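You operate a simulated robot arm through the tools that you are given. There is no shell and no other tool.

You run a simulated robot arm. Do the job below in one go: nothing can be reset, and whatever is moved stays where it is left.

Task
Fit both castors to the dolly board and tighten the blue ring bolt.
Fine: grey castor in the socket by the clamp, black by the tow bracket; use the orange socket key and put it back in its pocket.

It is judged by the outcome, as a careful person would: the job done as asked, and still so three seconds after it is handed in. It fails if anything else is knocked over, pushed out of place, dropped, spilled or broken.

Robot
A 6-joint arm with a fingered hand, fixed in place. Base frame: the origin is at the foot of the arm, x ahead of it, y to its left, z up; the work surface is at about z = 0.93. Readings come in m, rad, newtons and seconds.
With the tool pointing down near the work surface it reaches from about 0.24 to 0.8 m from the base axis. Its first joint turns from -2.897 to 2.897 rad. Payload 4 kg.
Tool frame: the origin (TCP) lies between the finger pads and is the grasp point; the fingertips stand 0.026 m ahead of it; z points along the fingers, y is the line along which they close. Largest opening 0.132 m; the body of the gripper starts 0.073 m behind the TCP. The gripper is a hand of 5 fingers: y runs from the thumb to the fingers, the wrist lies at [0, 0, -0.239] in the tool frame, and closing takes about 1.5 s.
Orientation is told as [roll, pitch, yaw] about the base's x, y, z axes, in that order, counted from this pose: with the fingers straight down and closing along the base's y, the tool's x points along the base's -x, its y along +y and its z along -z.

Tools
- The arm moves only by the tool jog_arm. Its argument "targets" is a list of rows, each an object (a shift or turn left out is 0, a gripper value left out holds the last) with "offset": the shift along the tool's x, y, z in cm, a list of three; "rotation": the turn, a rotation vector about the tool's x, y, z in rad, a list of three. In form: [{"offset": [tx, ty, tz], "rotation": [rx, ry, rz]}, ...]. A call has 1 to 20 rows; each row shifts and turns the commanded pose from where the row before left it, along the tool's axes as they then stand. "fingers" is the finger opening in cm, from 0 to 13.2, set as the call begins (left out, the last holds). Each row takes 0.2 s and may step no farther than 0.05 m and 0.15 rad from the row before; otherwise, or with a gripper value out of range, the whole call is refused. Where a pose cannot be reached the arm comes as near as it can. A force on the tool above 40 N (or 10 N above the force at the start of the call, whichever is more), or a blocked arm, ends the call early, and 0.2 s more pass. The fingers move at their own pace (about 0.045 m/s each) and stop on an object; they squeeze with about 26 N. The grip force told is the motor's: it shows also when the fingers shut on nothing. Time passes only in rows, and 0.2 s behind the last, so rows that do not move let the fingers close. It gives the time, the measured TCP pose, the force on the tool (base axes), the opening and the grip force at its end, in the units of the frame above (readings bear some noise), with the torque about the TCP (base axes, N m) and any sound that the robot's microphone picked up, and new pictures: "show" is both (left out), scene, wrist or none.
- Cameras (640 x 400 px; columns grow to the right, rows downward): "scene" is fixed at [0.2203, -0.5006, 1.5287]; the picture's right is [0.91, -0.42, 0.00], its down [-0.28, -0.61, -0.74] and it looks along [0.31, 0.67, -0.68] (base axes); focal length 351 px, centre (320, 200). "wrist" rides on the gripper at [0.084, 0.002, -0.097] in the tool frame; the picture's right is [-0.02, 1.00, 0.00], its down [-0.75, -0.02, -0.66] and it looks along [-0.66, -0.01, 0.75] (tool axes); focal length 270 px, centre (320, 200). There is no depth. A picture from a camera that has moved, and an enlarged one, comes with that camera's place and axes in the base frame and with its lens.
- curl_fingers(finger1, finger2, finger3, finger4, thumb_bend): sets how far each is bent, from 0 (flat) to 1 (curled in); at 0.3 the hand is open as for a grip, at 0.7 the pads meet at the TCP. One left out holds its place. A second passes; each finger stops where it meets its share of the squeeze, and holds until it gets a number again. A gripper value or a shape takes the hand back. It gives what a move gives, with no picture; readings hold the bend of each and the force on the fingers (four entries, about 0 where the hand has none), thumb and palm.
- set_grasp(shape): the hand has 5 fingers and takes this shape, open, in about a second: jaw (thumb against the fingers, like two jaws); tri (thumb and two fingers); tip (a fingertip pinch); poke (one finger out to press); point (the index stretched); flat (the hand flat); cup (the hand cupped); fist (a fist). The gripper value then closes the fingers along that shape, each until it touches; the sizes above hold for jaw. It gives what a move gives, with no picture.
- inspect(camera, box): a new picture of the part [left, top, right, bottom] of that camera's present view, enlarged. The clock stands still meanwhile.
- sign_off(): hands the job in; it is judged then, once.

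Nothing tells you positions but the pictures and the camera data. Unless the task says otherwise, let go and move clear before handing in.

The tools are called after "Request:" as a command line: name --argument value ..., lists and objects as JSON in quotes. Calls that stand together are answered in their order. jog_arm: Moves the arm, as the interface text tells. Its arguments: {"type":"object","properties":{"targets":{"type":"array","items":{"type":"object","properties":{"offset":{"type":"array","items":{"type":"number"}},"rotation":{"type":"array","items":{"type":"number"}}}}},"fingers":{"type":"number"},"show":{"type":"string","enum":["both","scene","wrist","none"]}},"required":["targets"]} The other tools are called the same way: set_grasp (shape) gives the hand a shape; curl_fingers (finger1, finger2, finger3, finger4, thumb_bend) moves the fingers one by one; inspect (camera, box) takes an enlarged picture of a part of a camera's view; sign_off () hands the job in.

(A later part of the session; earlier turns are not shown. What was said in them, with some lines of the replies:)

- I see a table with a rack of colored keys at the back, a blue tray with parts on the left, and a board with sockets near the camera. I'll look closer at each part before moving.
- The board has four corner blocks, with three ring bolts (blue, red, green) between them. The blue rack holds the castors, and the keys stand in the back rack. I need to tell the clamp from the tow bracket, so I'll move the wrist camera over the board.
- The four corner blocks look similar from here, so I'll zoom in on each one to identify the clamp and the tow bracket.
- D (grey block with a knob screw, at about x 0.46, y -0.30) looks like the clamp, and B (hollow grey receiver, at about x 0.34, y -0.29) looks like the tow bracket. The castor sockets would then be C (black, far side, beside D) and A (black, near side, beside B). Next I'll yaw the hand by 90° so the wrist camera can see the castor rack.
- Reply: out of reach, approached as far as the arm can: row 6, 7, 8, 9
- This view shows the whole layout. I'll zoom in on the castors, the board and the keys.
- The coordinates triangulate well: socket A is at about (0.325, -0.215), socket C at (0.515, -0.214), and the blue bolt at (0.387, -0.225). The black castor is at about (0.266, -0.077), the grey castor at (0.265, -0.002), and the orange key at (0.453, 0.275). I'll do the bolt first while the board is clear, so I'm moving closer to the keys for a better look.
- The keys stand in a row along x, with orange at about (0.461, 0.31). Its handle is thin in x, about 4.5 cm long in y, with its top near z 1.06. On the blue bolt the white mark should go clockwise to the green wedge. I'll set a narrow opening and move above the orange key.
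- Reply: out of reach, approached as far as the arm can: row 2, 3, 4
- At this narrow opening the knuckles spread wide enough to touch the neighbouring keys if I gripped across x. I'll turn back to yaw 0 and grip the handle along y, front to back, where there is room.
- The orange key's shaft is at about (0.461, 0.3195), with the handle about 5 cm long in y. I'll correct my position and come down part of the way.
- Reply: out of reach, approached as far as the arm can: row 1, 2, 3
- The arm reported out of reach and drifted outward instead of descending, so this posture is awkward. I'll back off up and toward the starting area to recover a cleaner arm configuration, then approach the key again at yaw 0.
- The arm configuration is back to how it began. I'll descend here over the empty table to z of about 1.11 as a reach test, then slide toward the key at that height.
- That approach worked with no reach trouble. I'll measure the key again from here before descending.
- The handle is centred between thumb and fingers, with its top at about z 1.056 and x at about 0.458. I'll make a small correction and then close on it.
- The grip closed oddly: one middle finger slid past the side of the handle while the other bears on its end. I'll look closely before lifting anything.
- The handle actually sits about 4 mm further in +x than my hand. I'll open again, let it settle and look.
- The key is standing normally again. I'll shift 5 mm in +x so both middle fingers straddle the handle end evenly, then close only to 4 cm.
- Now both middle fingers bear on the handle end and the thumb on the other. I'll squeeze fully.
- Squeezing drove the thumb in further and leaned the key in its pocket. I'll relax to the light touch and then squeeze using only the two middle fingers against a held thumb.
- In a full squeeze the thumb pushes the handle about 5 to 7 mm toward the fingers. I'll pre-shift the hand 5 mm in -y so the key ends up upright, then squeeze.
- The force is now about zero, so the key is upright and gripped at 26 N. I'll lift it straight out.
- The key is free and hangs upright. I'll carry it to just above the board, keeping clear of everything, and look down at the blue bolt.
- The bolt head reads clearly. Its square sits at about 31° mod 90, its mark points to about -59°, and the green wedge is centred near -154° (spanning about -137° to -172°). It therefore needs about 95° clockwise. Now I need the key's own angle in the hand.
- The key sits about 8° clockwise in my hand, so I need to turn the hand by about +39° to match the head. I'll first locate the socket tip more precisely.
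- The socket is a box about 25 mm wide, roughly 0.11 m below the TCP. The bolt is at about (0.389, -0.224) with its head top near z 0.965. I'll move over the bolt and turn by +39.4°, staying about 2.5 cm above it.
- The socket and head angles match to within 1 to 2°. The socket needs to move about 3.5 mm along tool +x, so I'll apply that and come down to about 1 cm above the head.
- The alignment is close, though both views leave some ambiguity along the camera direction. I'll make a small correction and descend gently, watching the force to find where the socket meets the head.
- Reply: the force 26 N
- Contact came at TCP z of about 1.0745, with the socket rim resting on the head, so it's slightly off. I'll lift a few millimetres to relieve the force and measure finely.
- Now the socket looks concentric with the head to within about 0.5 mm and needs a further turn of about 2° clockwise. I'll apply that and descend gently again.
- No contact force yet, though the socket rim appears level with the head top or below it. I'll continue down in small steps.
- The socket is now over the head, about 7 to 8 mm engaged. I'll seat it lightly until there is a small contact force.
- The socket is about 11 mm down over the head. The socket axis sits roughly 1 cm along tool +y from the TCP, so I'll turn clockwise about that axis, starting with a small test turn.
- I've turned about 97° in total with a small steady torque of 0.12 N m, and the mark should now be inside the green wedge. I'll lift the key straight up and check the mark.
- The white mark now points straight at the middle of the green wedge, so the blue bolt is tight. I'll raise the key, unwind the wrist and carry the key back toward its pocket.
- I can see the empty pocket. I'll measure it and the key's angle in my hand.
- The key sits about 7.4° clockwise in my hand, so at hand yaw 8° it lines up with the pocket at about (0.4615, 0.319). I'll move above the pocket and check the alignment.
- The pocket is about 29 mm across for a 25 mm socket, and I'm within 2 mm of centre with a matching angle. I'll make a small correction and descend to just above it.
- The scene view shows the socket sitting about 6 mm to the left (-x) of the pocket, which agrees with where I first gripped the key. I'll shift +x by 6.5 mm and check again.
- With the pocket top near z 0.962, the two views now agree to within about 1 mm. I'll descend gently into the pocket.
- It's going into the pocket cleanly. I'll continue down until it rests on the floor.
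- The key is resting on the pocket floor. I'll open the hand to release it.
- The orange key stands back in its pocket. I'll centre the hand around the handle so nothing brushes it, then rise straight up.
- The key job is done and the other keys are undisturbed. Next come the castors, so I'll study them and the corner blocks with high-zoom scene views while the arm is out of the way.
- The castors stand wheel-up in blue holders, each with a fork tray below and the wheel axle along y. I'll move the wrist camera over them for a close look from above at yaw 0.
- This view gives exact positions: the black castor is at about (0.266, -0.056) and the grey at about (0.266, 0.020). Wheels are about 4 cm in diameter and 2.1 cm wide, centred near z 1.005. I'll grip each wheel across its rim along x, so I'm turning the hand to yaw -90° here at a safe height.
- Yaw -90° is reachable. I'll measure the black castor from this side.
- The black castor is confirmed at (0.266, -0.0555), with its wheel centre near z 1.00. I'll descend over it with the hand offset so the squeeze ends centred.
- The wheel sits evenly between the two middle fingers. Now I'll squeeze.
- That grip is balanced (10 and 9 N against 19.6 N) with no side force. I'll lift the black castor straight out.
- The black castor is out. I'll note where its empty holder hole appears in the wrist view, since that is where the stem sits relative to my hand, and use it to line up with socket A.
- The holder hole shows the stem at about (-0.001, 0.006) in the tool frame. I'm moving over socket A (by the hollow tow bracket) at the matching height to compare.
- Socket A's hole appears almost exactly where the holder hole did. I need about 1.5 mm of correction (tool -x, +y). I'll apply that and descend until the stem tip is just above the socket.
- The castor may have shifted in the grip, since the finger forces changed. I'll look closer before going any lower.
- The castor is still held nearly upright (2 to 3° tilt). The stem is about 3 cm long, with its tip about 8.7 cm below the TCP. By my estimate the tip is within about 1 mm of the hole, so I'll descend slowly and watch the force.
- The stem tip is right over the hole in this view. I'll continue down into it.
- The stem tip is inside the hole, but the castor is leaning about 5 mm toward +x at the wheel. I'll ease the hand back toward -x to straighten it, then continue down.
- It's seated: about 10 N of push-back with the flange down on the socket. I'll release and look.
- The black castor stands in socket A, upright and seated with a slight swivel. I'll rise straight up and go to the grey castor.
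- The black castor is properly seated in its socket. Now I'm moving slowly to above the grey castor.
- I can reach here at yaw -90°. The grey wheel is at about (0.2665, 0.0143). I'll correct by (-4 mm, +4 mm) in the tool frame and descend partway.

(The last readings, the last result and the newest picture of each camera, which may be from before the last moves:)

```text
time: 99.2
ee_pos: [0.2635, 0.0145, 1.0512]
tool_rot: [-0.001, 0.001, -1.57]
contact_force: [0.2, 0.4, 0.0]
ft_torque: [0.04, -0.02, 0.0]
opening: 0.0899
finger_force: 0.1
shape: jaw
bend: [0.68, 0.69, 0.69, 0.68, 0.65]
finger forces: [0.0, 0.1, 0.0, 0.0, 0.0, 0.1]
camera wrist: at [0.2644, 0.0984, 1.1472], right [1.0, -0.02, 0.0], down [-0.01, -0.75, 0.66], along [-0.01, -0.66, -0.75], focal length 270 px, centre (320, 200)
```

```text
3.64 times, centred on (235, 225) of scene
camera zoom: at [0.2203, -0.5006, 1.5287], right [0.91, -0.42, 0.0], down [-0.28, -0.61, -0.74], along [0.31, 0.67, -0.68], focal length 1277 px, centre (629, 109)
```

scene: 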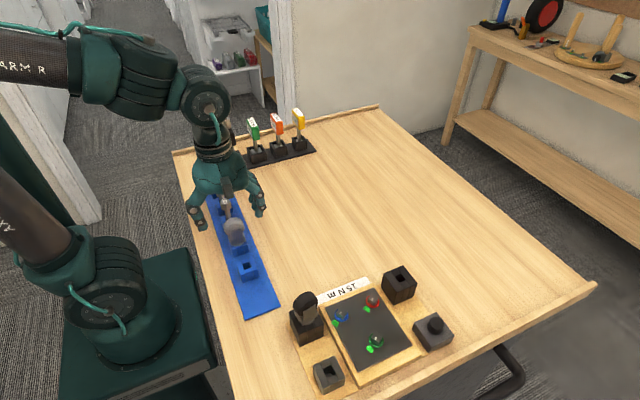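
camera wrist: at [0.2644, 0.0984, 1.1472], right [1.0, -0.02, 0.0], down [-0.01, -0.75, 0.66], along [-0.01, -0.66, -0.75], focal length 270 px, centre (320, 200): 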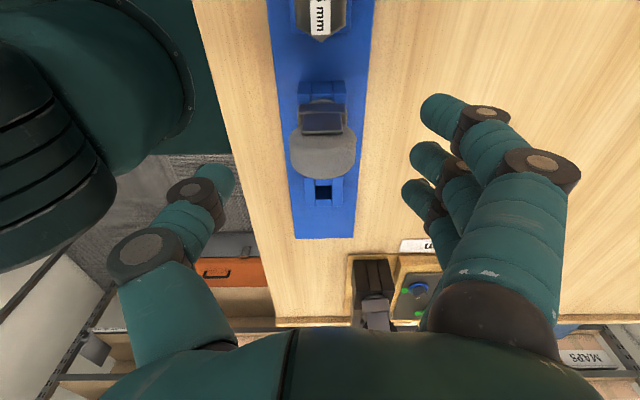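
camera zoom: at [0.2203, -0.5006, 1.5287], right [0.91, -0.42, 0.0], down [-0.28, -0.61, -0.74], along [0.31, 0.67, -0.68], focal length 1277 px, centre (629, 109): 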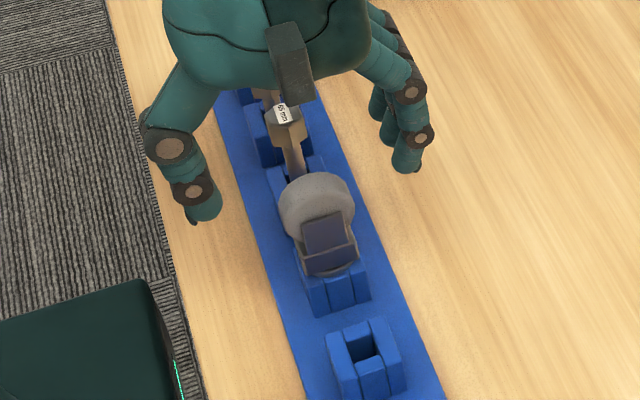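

Request:
jog_arm --targets '[{"offset": [0, -0.3, 1.0]}, {"offset": [0, 0, 1.0]}, {"offset": [0, 0, 1.0]}, {"offset": [0, 0, 0]}]' --show "none"

Request:
jog_arm --targets '[{"offset": [0, 0, 0]}, {"offset": [0, 0, 0]}, {"offset": [0, 0, 0]}, {"offset": [0, 0, 0]}]' --fingers 5 --show "none"

Request:
inspect --camera "wrist" --box '[180, 60, 460, 260]'

Request:
inspect --camera "scene" --box '[190, 170, 280, 280]'

```text
time: 100.2
ee_pos: [0.2613, 0.0152, 1.0209]
tool_rot: [0.001, -0.001, -1.571]
contact_force: [-0.5, -0.1, 0.4]
ft_torque: [-0.02, -0.01, 0.0]
opening: 0.0898
finger_force: 0.0
shape: jaw
bend: [0.68, 0.69, 0.69, 0.68, 0.65]
finger forces: [0.0, 0.0, 0.0, 0.0, 0.0, 0.1]
```

```text
time: 101.2
ee_pos: [0.26, 0.0137, 1.0226]
tool_rot: [0.0, 0.001, -1.57]
contact_force: [-0.5, -0.7, 0.3]
ft_torque: [0.01, 0.04, 0.01]
opening: 0.0508
finger_force: 0.1
shape: jaw
bend: [0.73, 0.73, 0.73, 0.73, 0.7]
finger forces: [0.1, 0.0, 0.1, 0.1, 0.1, 0.1]
```

```text
2.00 times, centred on (320, 160) of wrist
camera zoom: at [0.262, 0.0987, 1.1181], right [1.0, -0.02, 0.0], down [-0.02, -0.75, 0.66], along [-0.01, -0.66, -0.75], focal length 541 px, centre (320, 280)
```

zoom: 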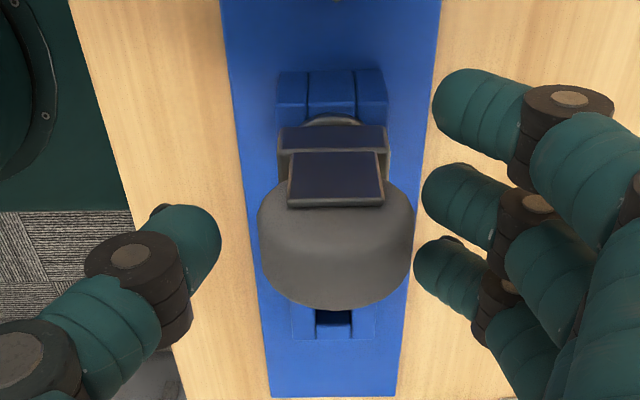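

```text
3.64 times, centred on (235, 225) of scene
camera zoom: at [0.2203, -0.5006, 1.5287], right [0.91, -0.42, 0.0], down [-0.28, -0.61, -0.74], along [0.31, 0.67, -0.68], focal length 1277 px, centre (629, 109)
```

zoom: 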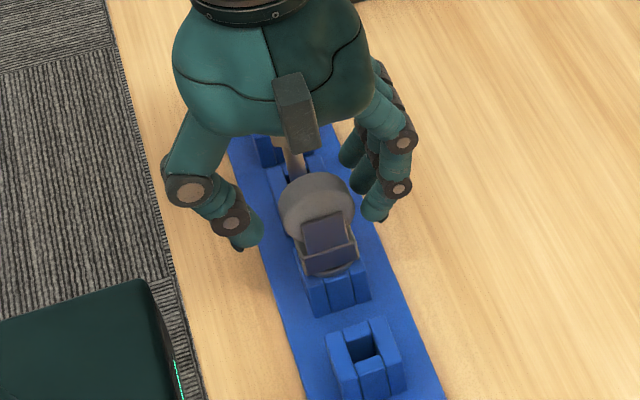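

That matches the black castor's grip picture exactly. I'll squeeze.

Request:
jog_arm --targets '[{"offset": [0, 0, 0]}, {"offset": [0, 0, 0]}, {"offset": [0, 0, 0]}, {"offset": [0, 0, 0]}, {"offset": [0, 0, 0]}, {"offset": [0, 0, 0]}, {"offset": [0, 0, 0]}]' --fingers 1.0 --show "none"

Request:
inspect --camera "wrist" --box '[180, 60, 460, 260]'

```text
time: 102.8
ee_pos: [0.2614, 0.0145, 1.0221]
tool_rot: [-0.001, -0.001, -1.57]
contact_force: [0.1, 0.7, -0.3]
ft_torque: [-0.01, -0.01, 0.01]
opening: 0.0176
finger_force: 26.2
shape: jaw
bend: [0.66, 0.72, 0.72, 0.66, 0.71]
finger forces: [0.1, 9.9, 9.3, 0.1, 19.5, 0.0]
```

```text
2.00 times, centred on (320, 160) of wrist
camera zoom: at [0.262, 0.0987, 1.118], right [1.0, -0.02, 0.0], down [-0.02, -0.75, 0.66], along [-0.01, -0.66, -0.75], focal length 541 px, centre (320, 280)
```

zoom: 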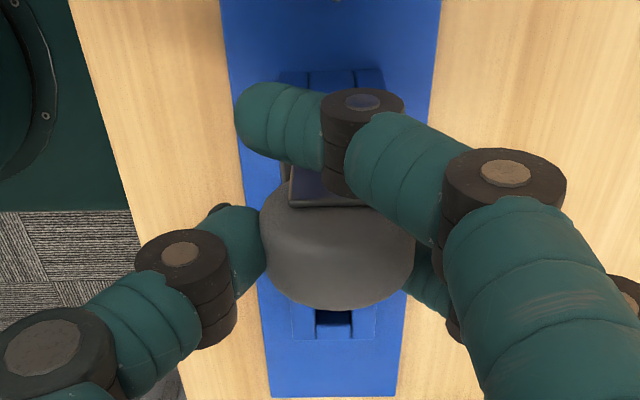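

Balanced again (9.9 and 9.3 N against 19.5 N). I'll lift gently.

Request:
jog_arm --targets '[{"offset": [0, 0, -0.6]}, {"offset": [0, 0, -0.9]}, {"offset": [0, 0, -1.2]}, {"offset": [0, 0, -1.3]}, {"offset": [0, 0, -1.3]}, {"offset": [0, 0, -1.3]}, {"offset": [0, 0, -1.3]}, {"offset": [0, 0, -1.3]}, {"offset": [0, 0, -0.8]}, {"offset": [0, 0, -0.3]}, {"offset": [0, 0, 0]}]'

Request:
inspect --camera "wrist" --box '[180, 20, 460, 220]'

Request:
inspect --camera "wrist" --box '[290, 30, 360, 110]'

```text
time: 105.2
ee_pos: [0.2609, 0.0136, 1.126]
tool_rot: [0.0, 0.001, -1.572]
contact_force: [0.1, -0.3, -1.8]
ft_torque: [0.01, -0.01, 0.02]
opening: 0.0162
finger_force: 26.2
shape: jaw
bend: [0.66, 0.72, 0.72, 0.66, 0.72]
finger forces: [0.1, 12.5, 8.3, 0.0, 17.7, 0.0]
camera wrist: at [0.2622, 0.0985, 1.221], right [1.0, -0.02, 0.0], down [-0.02, -0.75, 0.66], along [-0.01, -0.66, -0.75], focal length 270 px, centre (320, 200)
```

scene: 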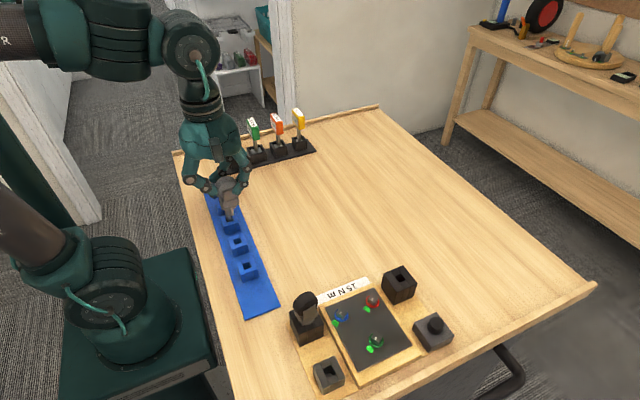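
wrist: 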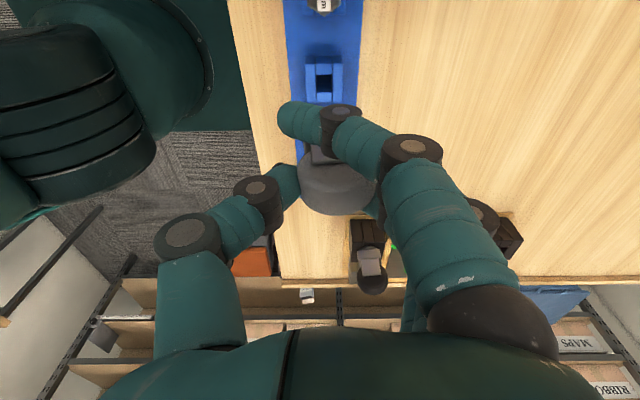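

```text
2.00 times, centred on (320, 120) of wrist
camera zoom: at [0.2622, 0.0985, 1.221], right [1.0, -0.02, 0.0], down [-0.02, -0.75, 0.66], along [-0.01, -0.66, -0.75], focal length 541 px, centre (320, 360)
```

zoom: 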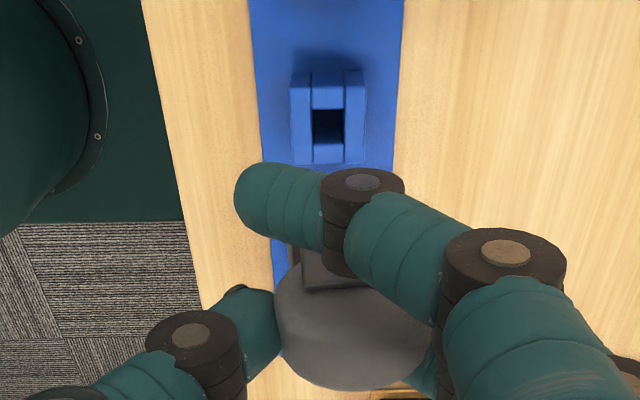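

```text
5.00 times, centred on (325, 70) of wrist
camera zoom: at [0.2622, 0.0985, 1.221], right [1.0, -0.02, 0.0], down [-0.02, -0.75, 0.66], along [-0.01, -0.66, -0.75], focal length 1351 px, centre (295, 850)
```

zoom: 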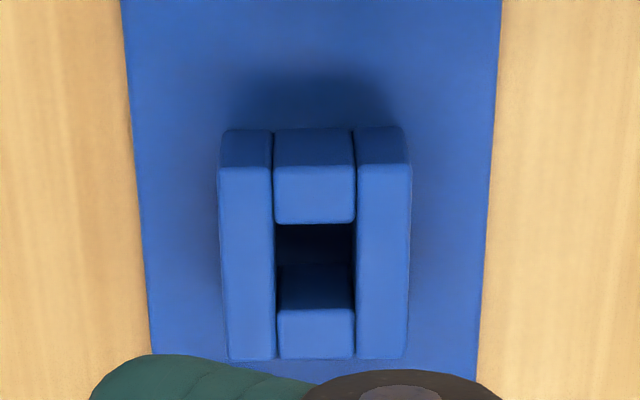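

The grey castor is out. I'll carry it around to socket C (by the knob clamp) on a path clear of the standing black castor, at moderate speed.

Request:
jog_arm --targets '[{"offset": [0, 0, -1.2]}, {"offset": [0, 0, -1.2]}, {"offset": [0, 3.0, 0]}, {"offset": [0, 3.1, 0]}, {"offset": [0, 3.1, 0]}, {"offset": [0, 3.1, 0]}, {"offset": [0, 3.1, 0]}, {"offset": [0, 3.1, 0]}, {"offset": [0, 3.1, 0]}, {"offset": [0, 3.1, 0]}, {"offset": [0, 0, 0]}]' --show "none"

Request:
jog_arm --targets '[{"offset": [-2.8, 0, 0]}, {"offset": [-2.8, 0, 0]}, {"offset": [-2.8, 0, 0]}, {"offset": [-2.8, 0, 0]}, {"offset": [-2.8, 0, 0]}, {"offset": [-2.8, 0, 0]}, {"offset": [-2.8, 0, 0]}, {"offset": [-3.0, 0, 0]}, {"offset": [0, 0, 0]}]'

Request:
inspect --camera "wrist" --box '[290, 30, 360, 110]'

Request:
inspect --camera "scene" --box '[365, 220, 435, 310]'

```text
time: 107.6
ee_pos: [0.5082, 0.0131, 1.1492]
tool_rot: [-0.001, -0.001, -1.572]
contact_force: [0.0, 0.2, -1.0]
ft_torque: [-0.01, 0.01, 0.02]
opening: 0.0162
finger_force: 26.0
shape: jaw
bend: [0.66, 0.72, 0.72, 0.66, 0.72]
finger forces: [0.0, 12.5, 7.7, 0.0, 17.5, 0.0]
```

```text
time: 109.6
ee_pos: [0.5073, -0.2111, 1.1501]
tool_rot: [0.001, 0.001, -1.571]
contact_force: [0.0, -0.5, -0.9]
ft_torque: [0.0, 0.03, -0.01]
opening: 0.0163
finger_force: 26.0
shape: jaw
bend: [0.66, 0.72, 0.72, 0.66, 0.72]
finger forces: [0.1, 12.5, 7.6, 0.1, 17.6, 0.0]
camera wrist: at [0.5079, -0.1266, 1.2459], right [1.0, -0.02, 0.0], down [-0.02, -0.75, 0.66], along [-0.01, -0.66, -0.75], focal length 270 px, centre (320, 200)
```

scene: 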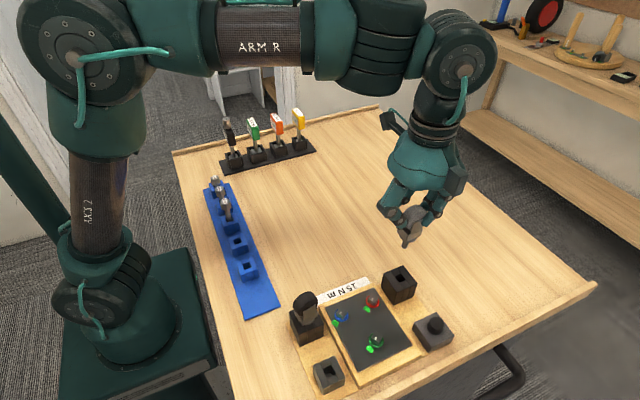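
wrist: 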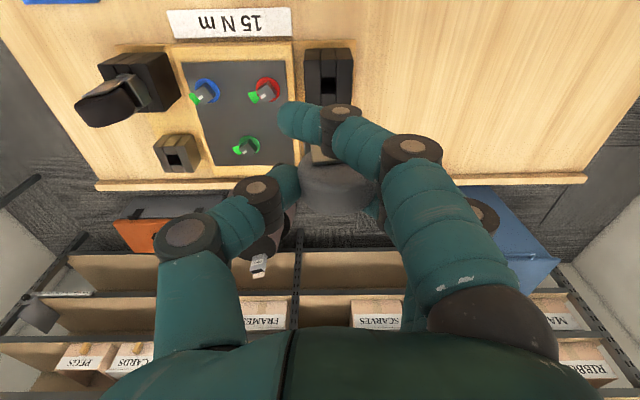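

```text
5.00 times, centred on (325, 70) of wrist
camera zoom: at [0.5079, -0.1266, 1.2459], right [1.0, -0.02, 0.0], down [-0.02, -0.75, 0.66], along [-0.01, -0.66, -0.75], focal length 1351 px, centre (295, 850)
```

zoom: 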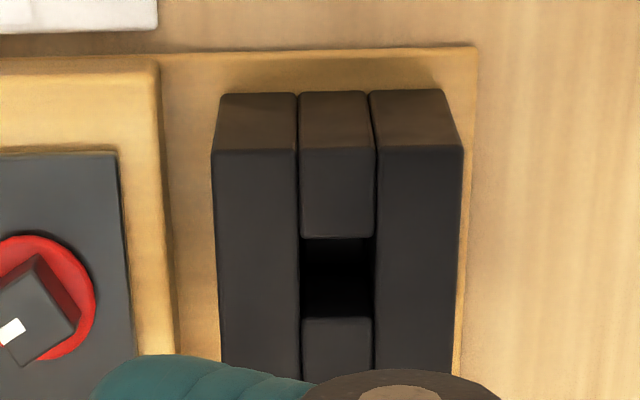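

```text
4.44 times, centred on (400, 265) of scene
camera zoom: at [0.2203, -0.5006, 1.5287], right [0.91, -0.42, 0.0], down [-0.28, -0.61, -0.74], along [0.31, 0.67, -0.68], focal length 1561 px, centre (-36, -89)
```

zoom: 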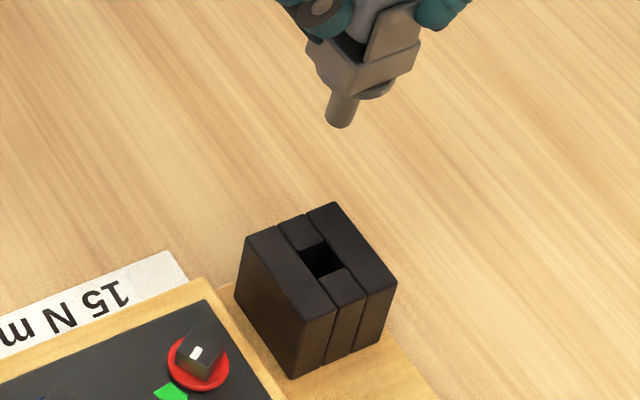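

The wrist view says I need about (-4.5, +4.5) mm in the tool frame, and the scene view says (-6.2, +3.6) mm. I'll use the average, descend gently to about 1 cm above socket C, and look again.

Request:
jog_arm --targets '[{"offset": [-0.53, 0.4, 0]}, {"offset": [0, 0, 1.2]}, {"offset": [0, 0, 1.2]}, {"offset": [0, 0, 1.2]}, {"offset": [0, 0, 1.2]}, {"offset": [0, 0, 1.2]}, {"offset": [0, 0, 1.0]}, {"offset": [0, 0, 0.4]}, {"offset": [0, 0, 0]}]' --show "none"

Request:
inspect --camera "scene" --box '[384, 256, 416, 291]'

Request:
inspect --camera "wrist" --box '[180, 40, 460, 240]'

```text
time: 111.6
ee_pos: [0.5104, -0.2166, 1.0763]
tool_rot: [0.0, 0.0, -1.57]
contact_force: [0.3, 0.2, -1.7]
ft_torque: [0.03, 0.02, 0.0]
opening: 0.0164
finger_force: 25.8
shape: jaw
bend: [0.66, 0.72, 0.72, 0.66, 0.72]
finger forces: [0.1, 12.6, 7.6, 0.0, 17.4, 0.0]
```

```text
11.43 times, centred on (400, 274) of scene
camera zoom: at [0.2203, -0.5006, 1.5287], right [0.91, -0.42, 0.0], down [-0.28, -0.61, -0.74], along [0.31, 0.67, -0.68], focal length 4014 px, centre (-594, -640)
```

zoom: 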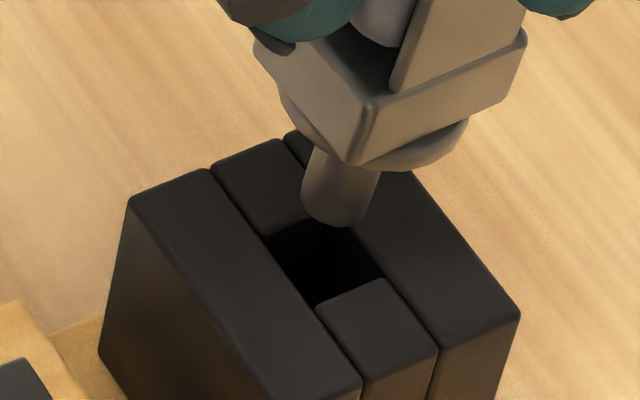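

```text
2.00 times, centred on (320, 140) of wrist
camera zoom: at [0.5125, -0.1314, 1.1721], right [1.0, -0.02, 0.0], down [-0.01, -0.75, 0.66], along [-0.01, -0.66, -0.75], focal length 541 px, centre (320, 320)
```

zoom: 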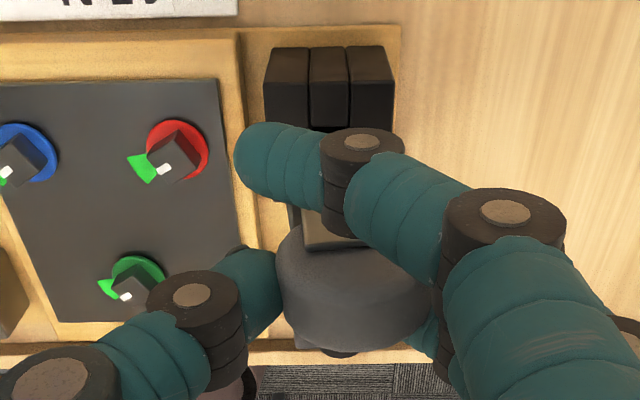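

The tip is over the hole to within about 1 mm. I'll nudge 0.8 mm and continue down slowly.

Request:
jog_arm --targets '[{"offset": [0, -0.08, 0]}, {"offset": [0, 0, 0.35]}, {"offset": [0, 0, 0.35]}, {"offset": [0, 0, 0.3]}, {"offset": [0, 0, 0]}]' --show "none"

Request:
inspect --camera "scene" --box '[384, 256, 416, 291]'

```text
time: 112.8
ee_pos: [0.5107, -0.217, 1.0666]
tool_rot: [0.0, 0.001, -1.572]
contact_force: [0.4, -0.6, -0.8]
ft_torque: [0.02, 0.04, 0.03]
opening: 0.0162
finger_force: 25.9
shape: jaw
bend: [0.66, 0.72, 0.72, 0.66, 0.72]
finger forces: [0.1, 12.7, 7.6, 0.0, 17.4, 0.0]
```

```text
11.43 times, centred on (400, 274) of scene
camera zoom: at [0.2203, -0.5006, 1.5287], right [0.91, -0.42, 0.0], down [-0.28, -0.61, -0.74], along [0.31, 0.67, -0.68], focal length 4014 px, centre (-594, -640)
```

zoom: 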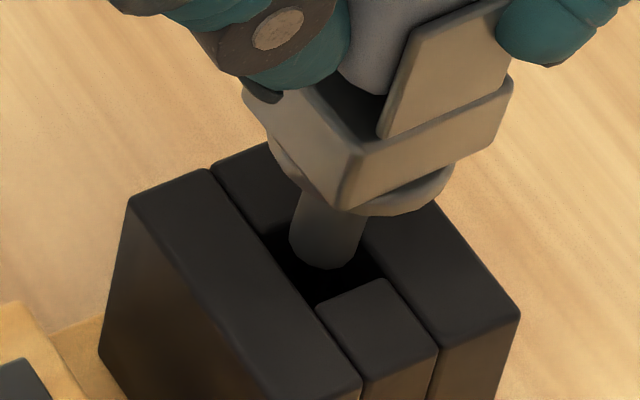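

Request:
jog_arm --targets '[{"offset": [0, 0, 0.3]}, {"offset": [0, 0, 0.3]}, {"offset": [0, 0, 0]}]' --show "none"

Request:
inspect --camera "scene" --box '[384, 256, 416, 291]'

```text
time: 113.6
ee_pos: [0.5108, -0.2165, 1.0598]
tool_rot: [-0.001, 0.001, -1.573]
contact_force: [0.3, 0.1, -1.1]
ft_torque: [0.0, 0.02, 0.01]
opening: 0.0161
finger_force: 26.1
shape: jaw
bend: [0.66, 0.72, 0.72, 0.66, 0.72]
finger forces: [0.0, 12.6, 7.7, 0.0, 17.4, 0.0]
```

```text
11.43 times, centred on (400, 274) of scene
camera zoom: at [0.2203, -0.5006, 1.5287], right [0.91, -0.42, 0.0], down [-0.28, -0.61, -0.74], along [0.31, 0.67, -0.68], focal length 4014 px, centre (-594, -640)
```

zoom: 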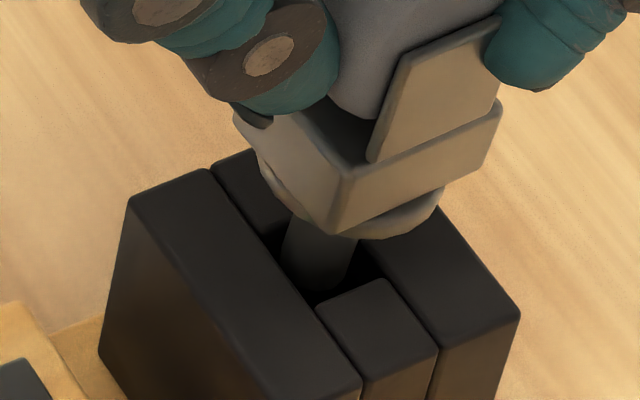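

Request:
inspect --camera "scene" --box '[391, 270, 411, 288]'

```text
16.00 times, centred on (401, 279) of scene
camera zoom: at [0.2203, -0.5006, 1.5287], right [0.91, -0.42, 0.0], down [-0.28, -0.61, -0.74], along [0.31, 0.67, -0.68], focal length 5620 px, centre (-976, -1064)
```

zoom: 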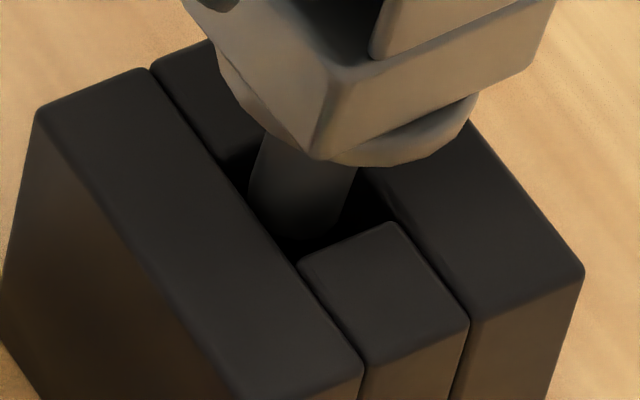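

The stem is inside the hole, close to its left wall. I'll nudge +1 mm in x and keep lowering.

Request:
jog_arm --targets '[{"offset": [0, 0.1, 0]}, {"offset": [0, 0, 0.3]}, {"offset": [0, 0, 0.3]}, {"offset": [0, 0, 0]}]' --show "none"

Request:
inspect --camera "scene" --box '[384, 256, 416, 291]'

```text
time: 114.6
ee_pos: [0.5123, -0.2168, 1.0545]
tool_rot: [0.001, 0.0, -1.571]
contact_force: [0.0, 0.1, -0.5]
ft_torque: [0.0, 0.0, -0.01]
opening: 0.0165
finger_force: 26.5
shape: jaw
bend: [0.66, 0.72, 0.72, 0.66, 0.72]
finger forces: [0.0, 12.6, 7.6, 0.0, 17.5, 0.1]
```

```text
11.43 times, centred on (400, 274) of scene
camera zoom: at [0.2203, -0.5006, 1.5287], right [0.91, -0.42, 0.0], down [-0.28, -0.61, -0.74], along [0.31, 0.67, -0.68], focal length 4014 px, centre (-594, -640)
```

zoom: 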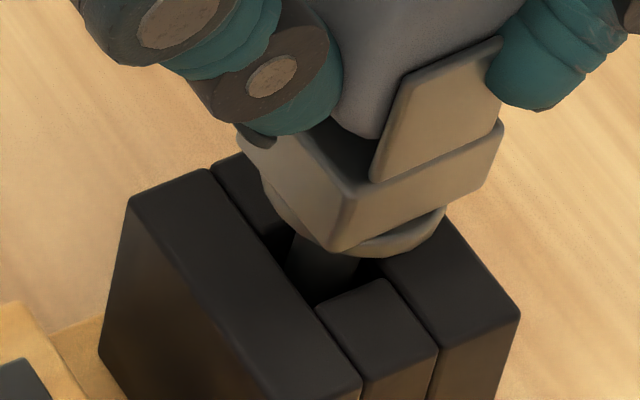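

It's going in cleanly with no force. I'll continue down.

Request:
jog_arm --targets '[{"offset": [0, 0, 0.3]}, {"offset": [0, 0, 0.3]}, {"offset": [0, 0, 0]}]' --show "none"

Request:
inspect --camera "scene" --box '[384, 256, 416, 291]'

Request:
jog_arm --targets '[{"offset": [0, 0, 0.3]}, {"offset": [0, 0, 0.3]}, {"offset": [0, 0, 0]}]' --show "none"

Request:
inspect --camera "scene" --box '[384, 256, 416, 291]'

```text
time: 115.4
ee_pos: [0.5112, -0.2165, 1.0487]
tool_rot: [0.002, 0.0, -1.572]
contact_force: [-0.5, 0.2, -0.6]
ft_torque: [0.0, 0.01, 0.01]
opening: 0.0163
finger_force: 26.2
shape: jaw
bend: [0.66, 0.71, 0.72, 0.66, 0.72]
finger forces: [0.1, 12.7, 7.6, 0.0, 17.7, 0.0]
```

```text
11.43 times, centred on (400, 274) of scene
camera zoom: at [0.2203, -0.5006, 1.5287], right [0.91, -0.42, 0.0], down [-0.28, -0.61, -0.74], along [0.31, 0.67, -0.68], focal length 4014 px, centre (-594, -640)
```

zoom: 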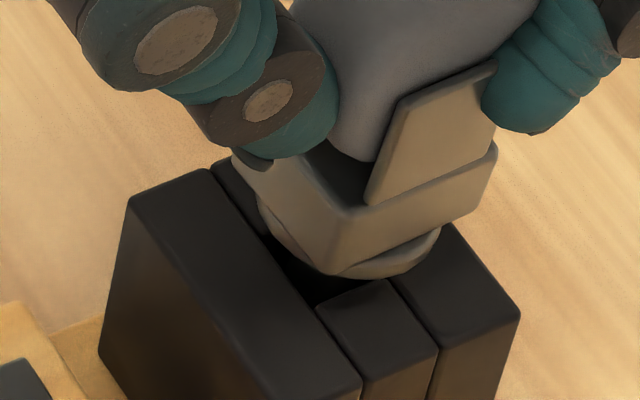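

```text
time: 116.2
ee_pos: [0.5128, -0.2159, 1.0426]
tool_rot: [0.0, -0.001, -1.572]
contact_force: [-1.7, -1.2, -1.3]
ft_torque: [-0.01, 0.08, -0.03]
opening: 0.0163
finger_force: 25.5
shape: jaw
bend: [0.66, 0.71, 0.72, 0.66, 0.73]
finger forces: [0.0, 12.7, 7.9, 0.0, 18.2, 0.0]
```

```text
11.43 times, centred on (400, 274) of scene
camera zoom: at [0.2203, -0.5006, 1.5287], right [0.91, -0.42, 0.0], down [-0.28, -0.61, -0.74], along [0.31, 0.67, -0.68], focal length 4014 px, centre (-594, -640)
```

zoom: 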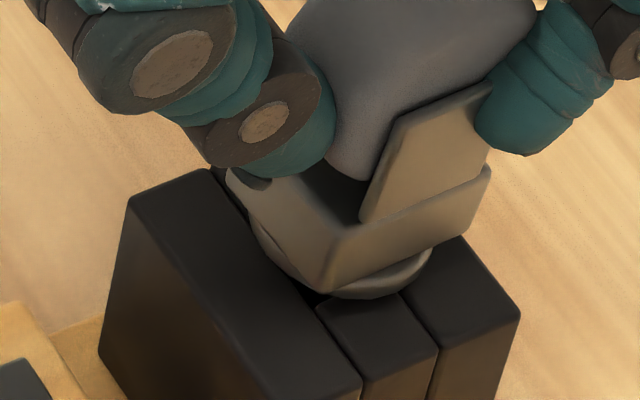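

Request:
jog_arm --targets '[{"offset": [0, -0.1, 0]}, {"offset": [0, 0, 0.2]}, {"offset": [0, 0, 0]}]' --show "none"

Request:
jog_arm --targets '[{"offset": [0, 0, 0.2]}, {"offset": [0, 0, 0]}]' --show "none"

Request:
inspect --camera "scene" --box '[384, 256, 416, 291]'

```text
time: 117.0
ee_pos: [0.51, -0.2156, 1.0407]
tool_rot: [0.0, 0.002, -1.571]
contact_force: [0.4, 0.1, -1.4]
ft_torque: [0.01, 0.03, -0.02]
opening: 0.0167
finger_force: 25.9
shape: jaw
bend: [0.66, 0.71, 0.72, 0.66, 0.73]
finger forces: [0.0, 12.7, 7.8, 0.0, 17.8, 0.1]
```

```text
time: 117.6
ee_pos: [0.511, -0.2154, 1.0381]
tool_rot: [0.0, 0.0, -1.571]
contact_force: [0.2, -0.5, -1.0]
ft_torque: [-0.05, 0.0, -0.02]
opening: 0.0165
finger_force: 26.3
shape: jaw
bend: [0.66, 0.71, 0.72, 0.66, 0.73]
finger forces: [0.0, 12.6, 7.8, 0.1, 17.6, 0.0]
```

```text
11.43 times, centred on (400, 274) of scene
camera zoom: at [0.2203, -0.5006, 1.5287], right [0.91, -0.42, 0.0], down [-0.28, -0.61, -0.74], along [0.31, 0.67, -0.68], focal length 4014 px, centre (-594, -640)
```

zoom: 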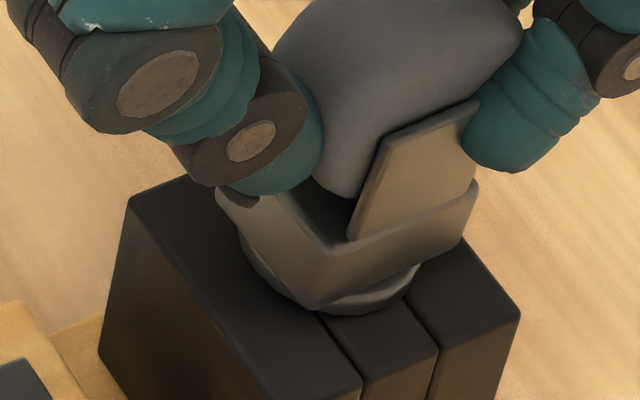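

Request:
jog_arm --targets '[{"offset": [0, 0, 0.2]}, {"offset": [0, 0, 0]}]' --show "none"

Request:
jog_arm --targets '[{"offset": [0, 0, 0.2]}, {"offset": [0, 0, 0]}]' --show "none"

Request:
inspect --camera "scene" --box '[384, 256, 416, 291]'

```text
time: 118.2
ee_pos: [0.5102, -0.2163, 1.0368]
tool_rot: [0.001, -0.001, -1.57]
contact_force: [-0.8, 1.0, 8.1]
ft_torque: [0.03, -0.13, 0.01]
opening: 0.0169
finger_force: 26.0
shape: jaw
bend: [0.66, 0.71, 0.72, 0.66, 0.73]
finger forces: [0.0, 12.5, 6.9, 0.1, 18.0, 0.0]
```

```text
time: 118.8
ee_pos: [0.5101, -0.2163, 1.0354]
tool_rot: [0.003, -0.001, -1.572]
contact_force: [-4.7, 1.3, 18.4]
ft_torque: [0.06, -0.08, -0.01]
opening: 0.0171
finger_force: 26.2
shape: jaw
bend: [0.66, 0.72, 0.73, 0.66, 0.75]
finger forces: [0.0, 12.2, 6.4, 0.0, 22.3, 0.0]
```

```text
11.43 times, centred on (400, 274) of scene
camera zoom: at [0.2203, -0.5006, 1.5287], right [0.91, -0.42, 0.0], down [-0.28, -0.61, -0.74], along [0.31, 0.67, -0.68], focal length 4014 px, centre (-594, -640)
```

zoom: 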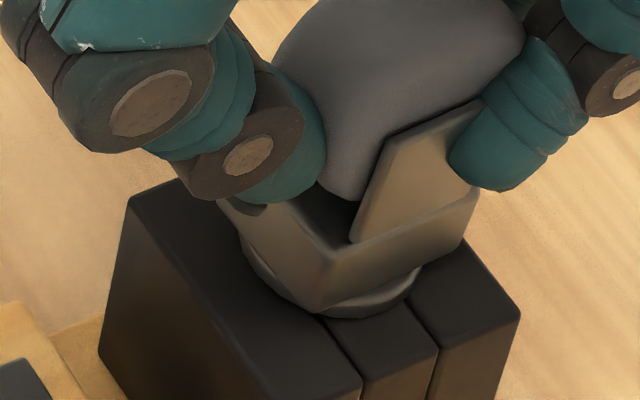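

It's seated at about 18 N of push-back. I'll ease off and release.

Request:
jog_arm --targets '[{"offset": [0, 0, -0.2]}, {"offset": [0, 0, 0]}]' --show "none"

Request:
jog_arm --targets '[{"offset": [0, 0, 0]}, {"offset": [0, 0, 0]}, {"offset": [0, 0, 0]}, {"offset": [0, 0, 0]}, {"offset": [0, 0, 0]}, {"offset": [0, 0, 0]}]' --fingers 9

Request:
inspect --camera "scene" --box '[375, 245, 425, 305]'

Request:
inspect --camera "wrist" --box '[180, 60, 460, 260]'

```text
time: 119.4
ee_pos: [0.5113, -0.2154, 1.0356]
tool_rot: [-0.002, -0.002, -1.571]
contact_force: [0.2, 1.4, -0.4]
ft_torque: [0.04, 0.05, -0.03]
opening: 0.017
finger_force: 26.1
shape: jaw
bend: [0.66, 0.72, 0.72, 0.66, 0.74]
finger forces: [0.0, 13.4, 10.5, 0.1, 17.9, 0.1]
```

```text
time: 120.8
ee_pos: [0.5096, -0.2164, 1.0369]
tool_rot: [0.0, -0.001, -1.57]
contact_force: [0.6, -0.2, -0.5]
ft_torque: [-0.01, 0.04, 0.01]
opening: 0.09
finger_force: 0.1
shape: jaw
bend: [0.68, 0.69, 0.69, 0.68, 0.65]
finger forces: [0.0, 0.0, 0.0, 0.0, 0.0, 0.0]
camera wrist: at [0.5114, -0.1319, 1.1321], right [1.0, -0.02, 0.0], down [-0.02, -0.75, 0.66], along [-0.01, -0.66, -0.75], focal length 270 px, centre (320, 200)
```

scene: 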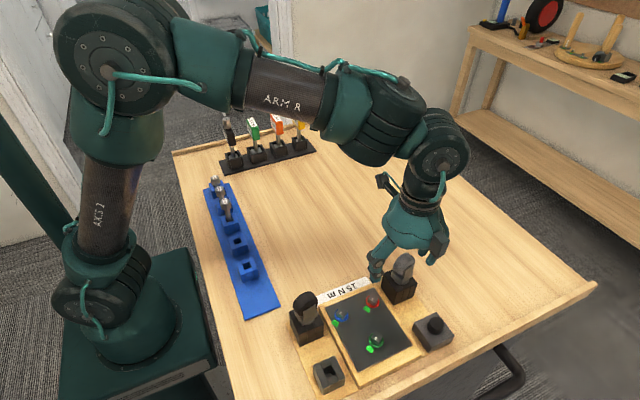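
wrist: 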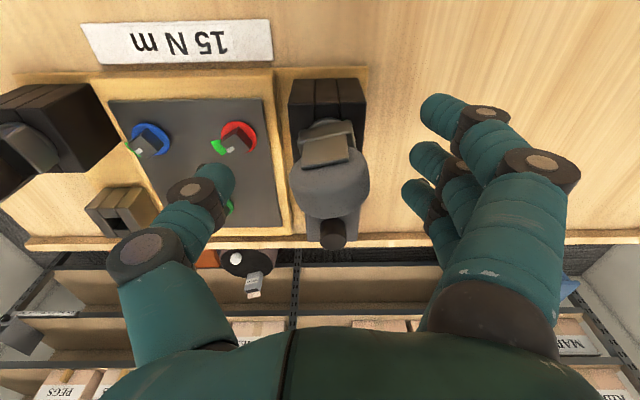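

```text
6.67 times, centred on (400, 275) of scene
camera zoom: at [0.2203, -0.5006, 1.5287], right [0.91, -0.42, 0.0], down [-0.28, -0.61, -0.74], along [0.31, 0.67, -0.68], focal length 2342 px, centre (-213, -300)
```

zoom: 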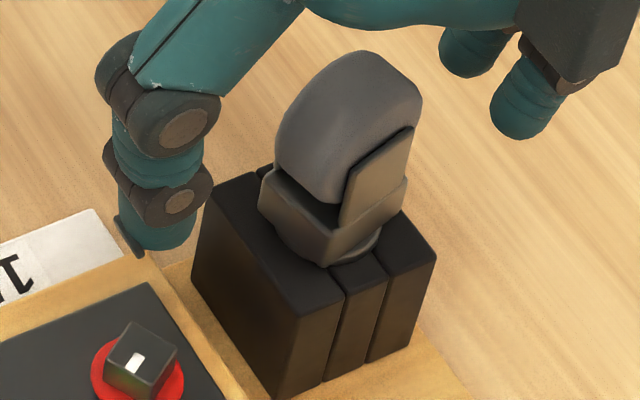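

```text
2.00 times, centred on (320, 160) of wrist
camera zoom: at [0.5114, -0.1319, 1.1321], right [1.0, -0.02, 0.0], down [-0.02, -0.75, 0.66], along [-0.01, -0.66, -0.75], focal length 541 px, centre (320, 280)
```

zoom: 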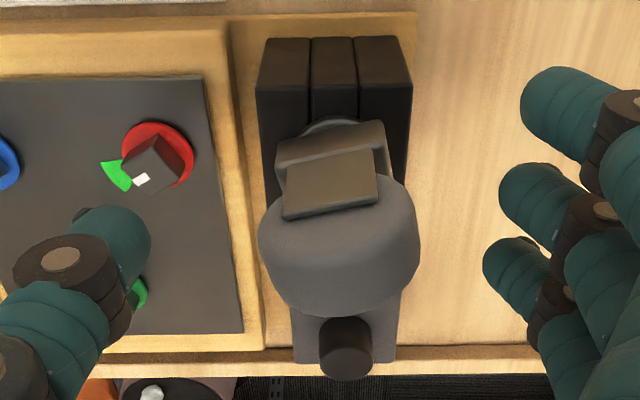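

The grey castor is standing in socket C next to the knob clamp. I'll rise straight up and then inspect everything.

Request:
jog_arm --targets '[{"offset": [0, 0, -1.5]}, {"offset": [0, 0, -3]}, {"offset": [0, 0, -4]}, {"offset": [0, 0, -4.5]}, {"offset": [3.0, 0, -2]}, {"offset": [4.0, 0, 0]}, {"offset": [4.5, 0, 0]}, {"offset": [4.5, 0, 0]}, {"offset": [4.5, 0, 0]}, {"offset": [0, 0, 0]}]'

Request:
inspect --camera "scene" --box '[280, 240, 460, 400]'

Request:
inspect --camera "scene" --box '[375, 245, 425, 305]'

Request:
inspect --camera "scene" --box '[285, 275, 335, 350]'

Request:
inspect --camera "wrist" --box '[120, 60, 420, 230]'

```text
time: 123.0
ee_pos: [0.5102, -0.0099, 1.1873]
tool_rot: [0.0, -0.001, -1.571]
contact_force: [0.1, 0.4, -0.1]
ft_torque: [0.03, 0.04, -0.01]
opening: 0.0899
finger_force: 0.0
shape: jaw
bend: [0.68, 0.69, 0.69, 0.68, 0.65]
finger forces: [0.0, 0.0, 0.0, 0.0, 0.0, 0.0]
camera wrist: at [0.5114, 0.0746, 1.2824], right [1.0, -0.02, 0.0], down [-0.02, -0.75, 0.66], along [-0.01, -0.66, -0.75], focal length 270 px, centre (320, 200)
```

scene: 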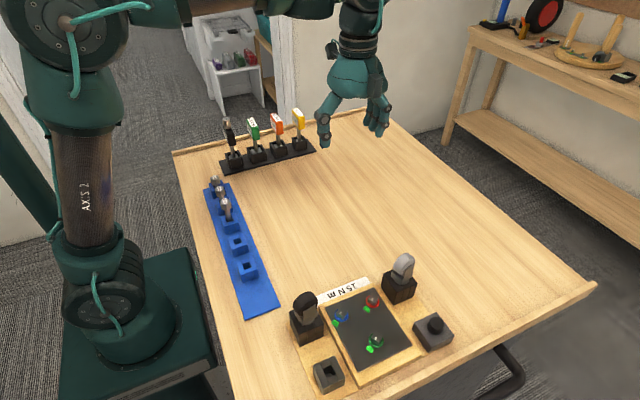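
wrist: 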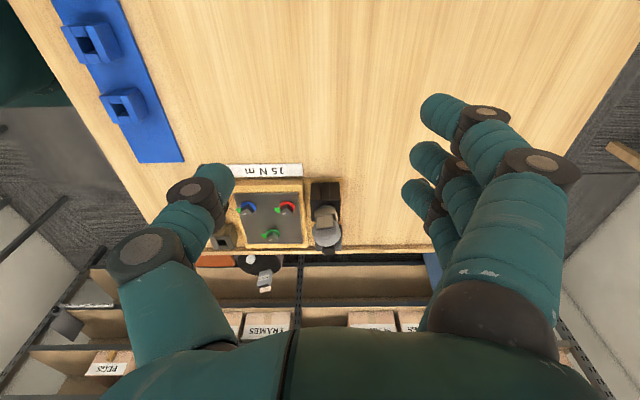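

```text
2.50 times, centred on (370, 320) of scene
camera zoom: at [0.2203, -0.5006, 1.5287], right [0.91, -0.42, 0.0], down [-0.28, -0.61, -0.74], along [0.31, 0.67, -0.68], focal length 878 px, centre (195, -100)
```

zoom: 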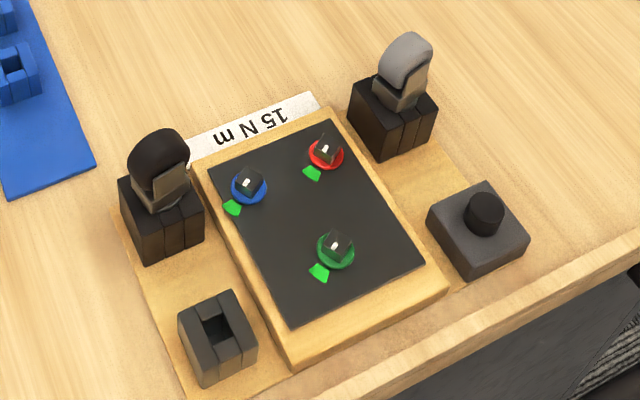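

```text
6.67 times, centred on (400, 275) of scene
camera zoom: at [0.2203, -0.5006, 1.5287], right [0.91, -0.42, 0.0], down [-0.28, -0.61, -0.74], along [0.31, 0.67, -0.68], focal length 2342 px, centre (-213, -300)
```

zoom: 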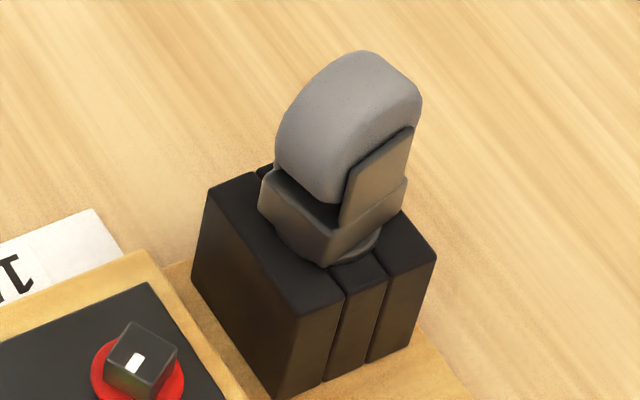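

```text
5.33 times, centred on (310, 312) of scene
camera zoom: at [0.2203, -0.5006, 1.5287], right [0.91, -0.42, 0.0], down [-0.28, -0.61, -0.74], along [0.31, 0.67, -0.68], focal length 1873 px, centre (373, -400)
```

zoom: 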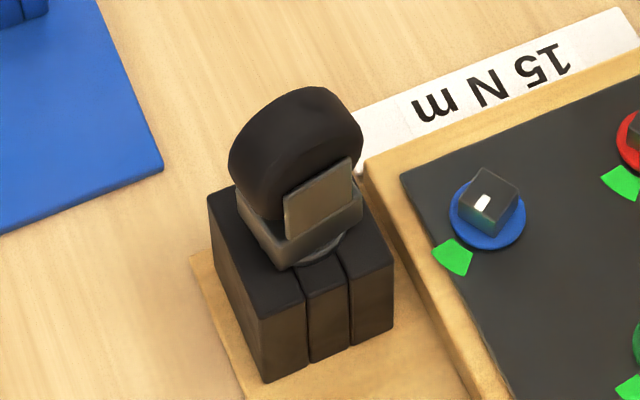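

```text
2.13 times, centred on (270, 145) of wrist
camera zoom: at [0.5114, 0.0746, 1.2824], right [1.0, -0.02, 0.0], down [-0.02, -0.75, 0.66], along [-0.01, -0.66, -0.75], focal length 577 px, centre (427, 317)
```

zoom: 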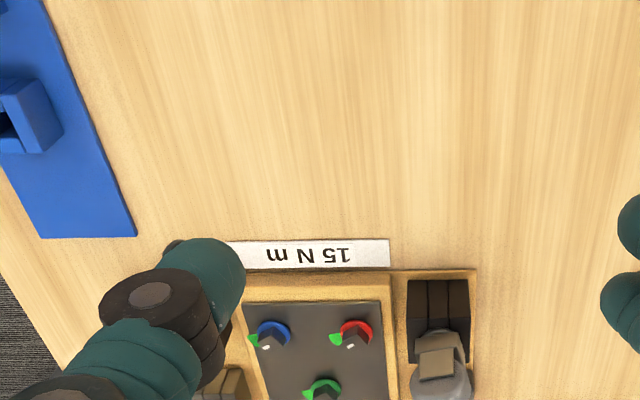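

Both castors are standing in their sockets. I'll do a final close check of the bolt mark, the key rack and the bolt rack.

Request:
inspect --camera "scene" --box '[325, 300, 365, 330]'

Request:
inspect --camera "scene" --box '[205, 100, 325, 180]'

Request:
inspect --camera "scene" --box '[195, 165, 290, 320]'

Request:
inspect --camera "scene" --box '[405, 300, 465, 360]'

```text
13.33 times, centred on (345, 315) of scene
camera zoom: at [0.2203, -0.5006, 1.5287], right [0.91, -0.42, 0.0], down [-0.28, -0.61, -0.74], along [0.31, 0.67, -0.68], focal length 4683 px, centre (-13, -1333)
```

zoom: 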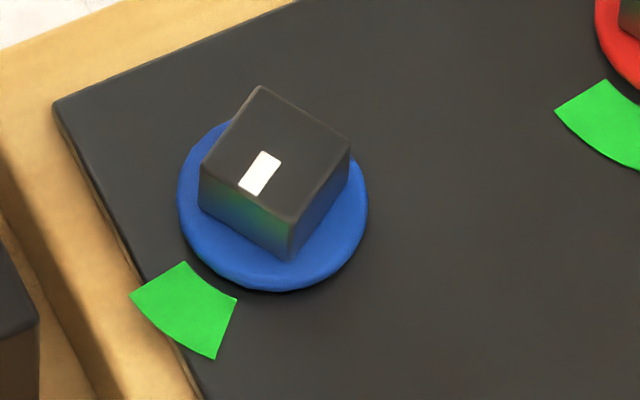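

```text
5.00 times, centred on (265, 140) of scene
camera zoom: at [0.2203, -0.5006, 1.5287], right [0.91, -0.42, 0.0], down [-0.28, -0.61, -0.74], along [0.31, 0.67, -0.68], focal length 1756 px, centre (595, 500)
```

zoom: 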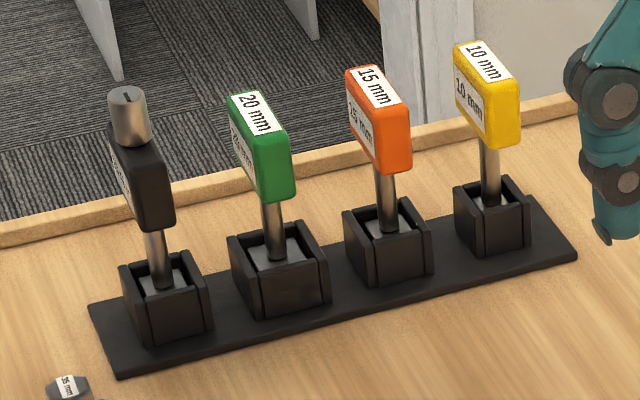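

```text
2.58 times, centred on (242, 242) of scene
camera zoom: at [0.2203, -0.5006, 1.5287], right [0.91, -0.42, 0.0], down [-0.28, -0.61, -0.74], along [0.31, 0.67, -0.68], focal length 906 px, centre (520, 90)
```

zoom: 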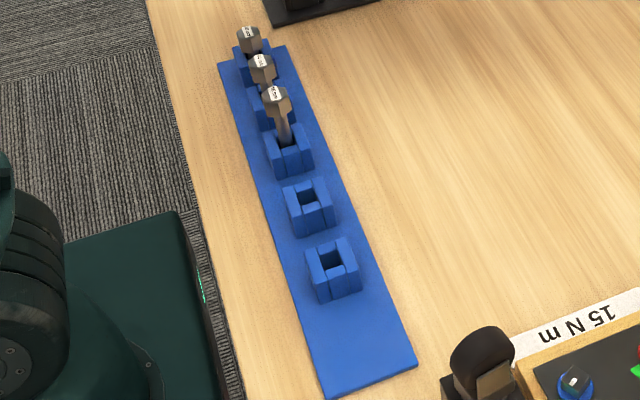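

```text
6.67 times, centred on (435, 330) of scene
camera zoom: at [0.2203, -0.5006, 1.5287], right [0.91, -0.42, 0.0], down [-0.28, -0.61, -0.74], along [0.31, 0.67, -0.68], focal length 2342 px, centre (-447, -667)
```

zoom: 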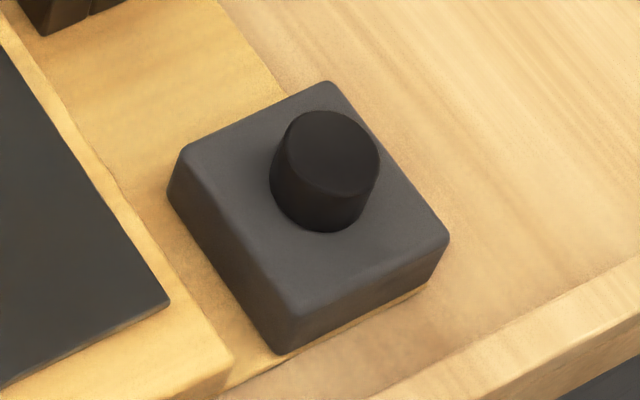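

The blue bolt's mark points into its green wedge, and the orange key is back upright in its pocket. Black is seated by the hollow tow bracket and grey by the knob clamp; I matched those two names to the blocks by their shape. Nothing else has moved and the hand is clear, so I'm handing in.

Request:
sign_off

```text
The job is handed in.
```

I fitted both castors and tightened the blue ring bolt with the orange socket key, then handed the job in. I don't know yet how it was judged.

- **Castors:** The grey castor is in the socket beside the grey block with the round knob. The black one is in the socket beside the grey block with the square hole. Both are pushed fully down and stand upright, turned about 10° from square.
- **Clamp and tow bracket:** Neither block is labelled, so I went by shape: knob block as the clamp, hollow block as the tow bracket. I think that's right but couldn't confirm it. If it's the other way round, the castors are swapped.
- **Blue bolt:** I turned the bolt about 90° clockwise, and its white mark now points into the green wedge, about 5° short of the middle. I went by the mark rather than torque: the arm felt only about 0.12 N m, so I can't say it meets the 15 N m on the label.
- **Orange key:** It is back upright in its pocket. It leaned briefly there while I was getting a grip, but nothing was knocked over.

Nothing else looked moved in the final pictures, and the hand is clear of everything.
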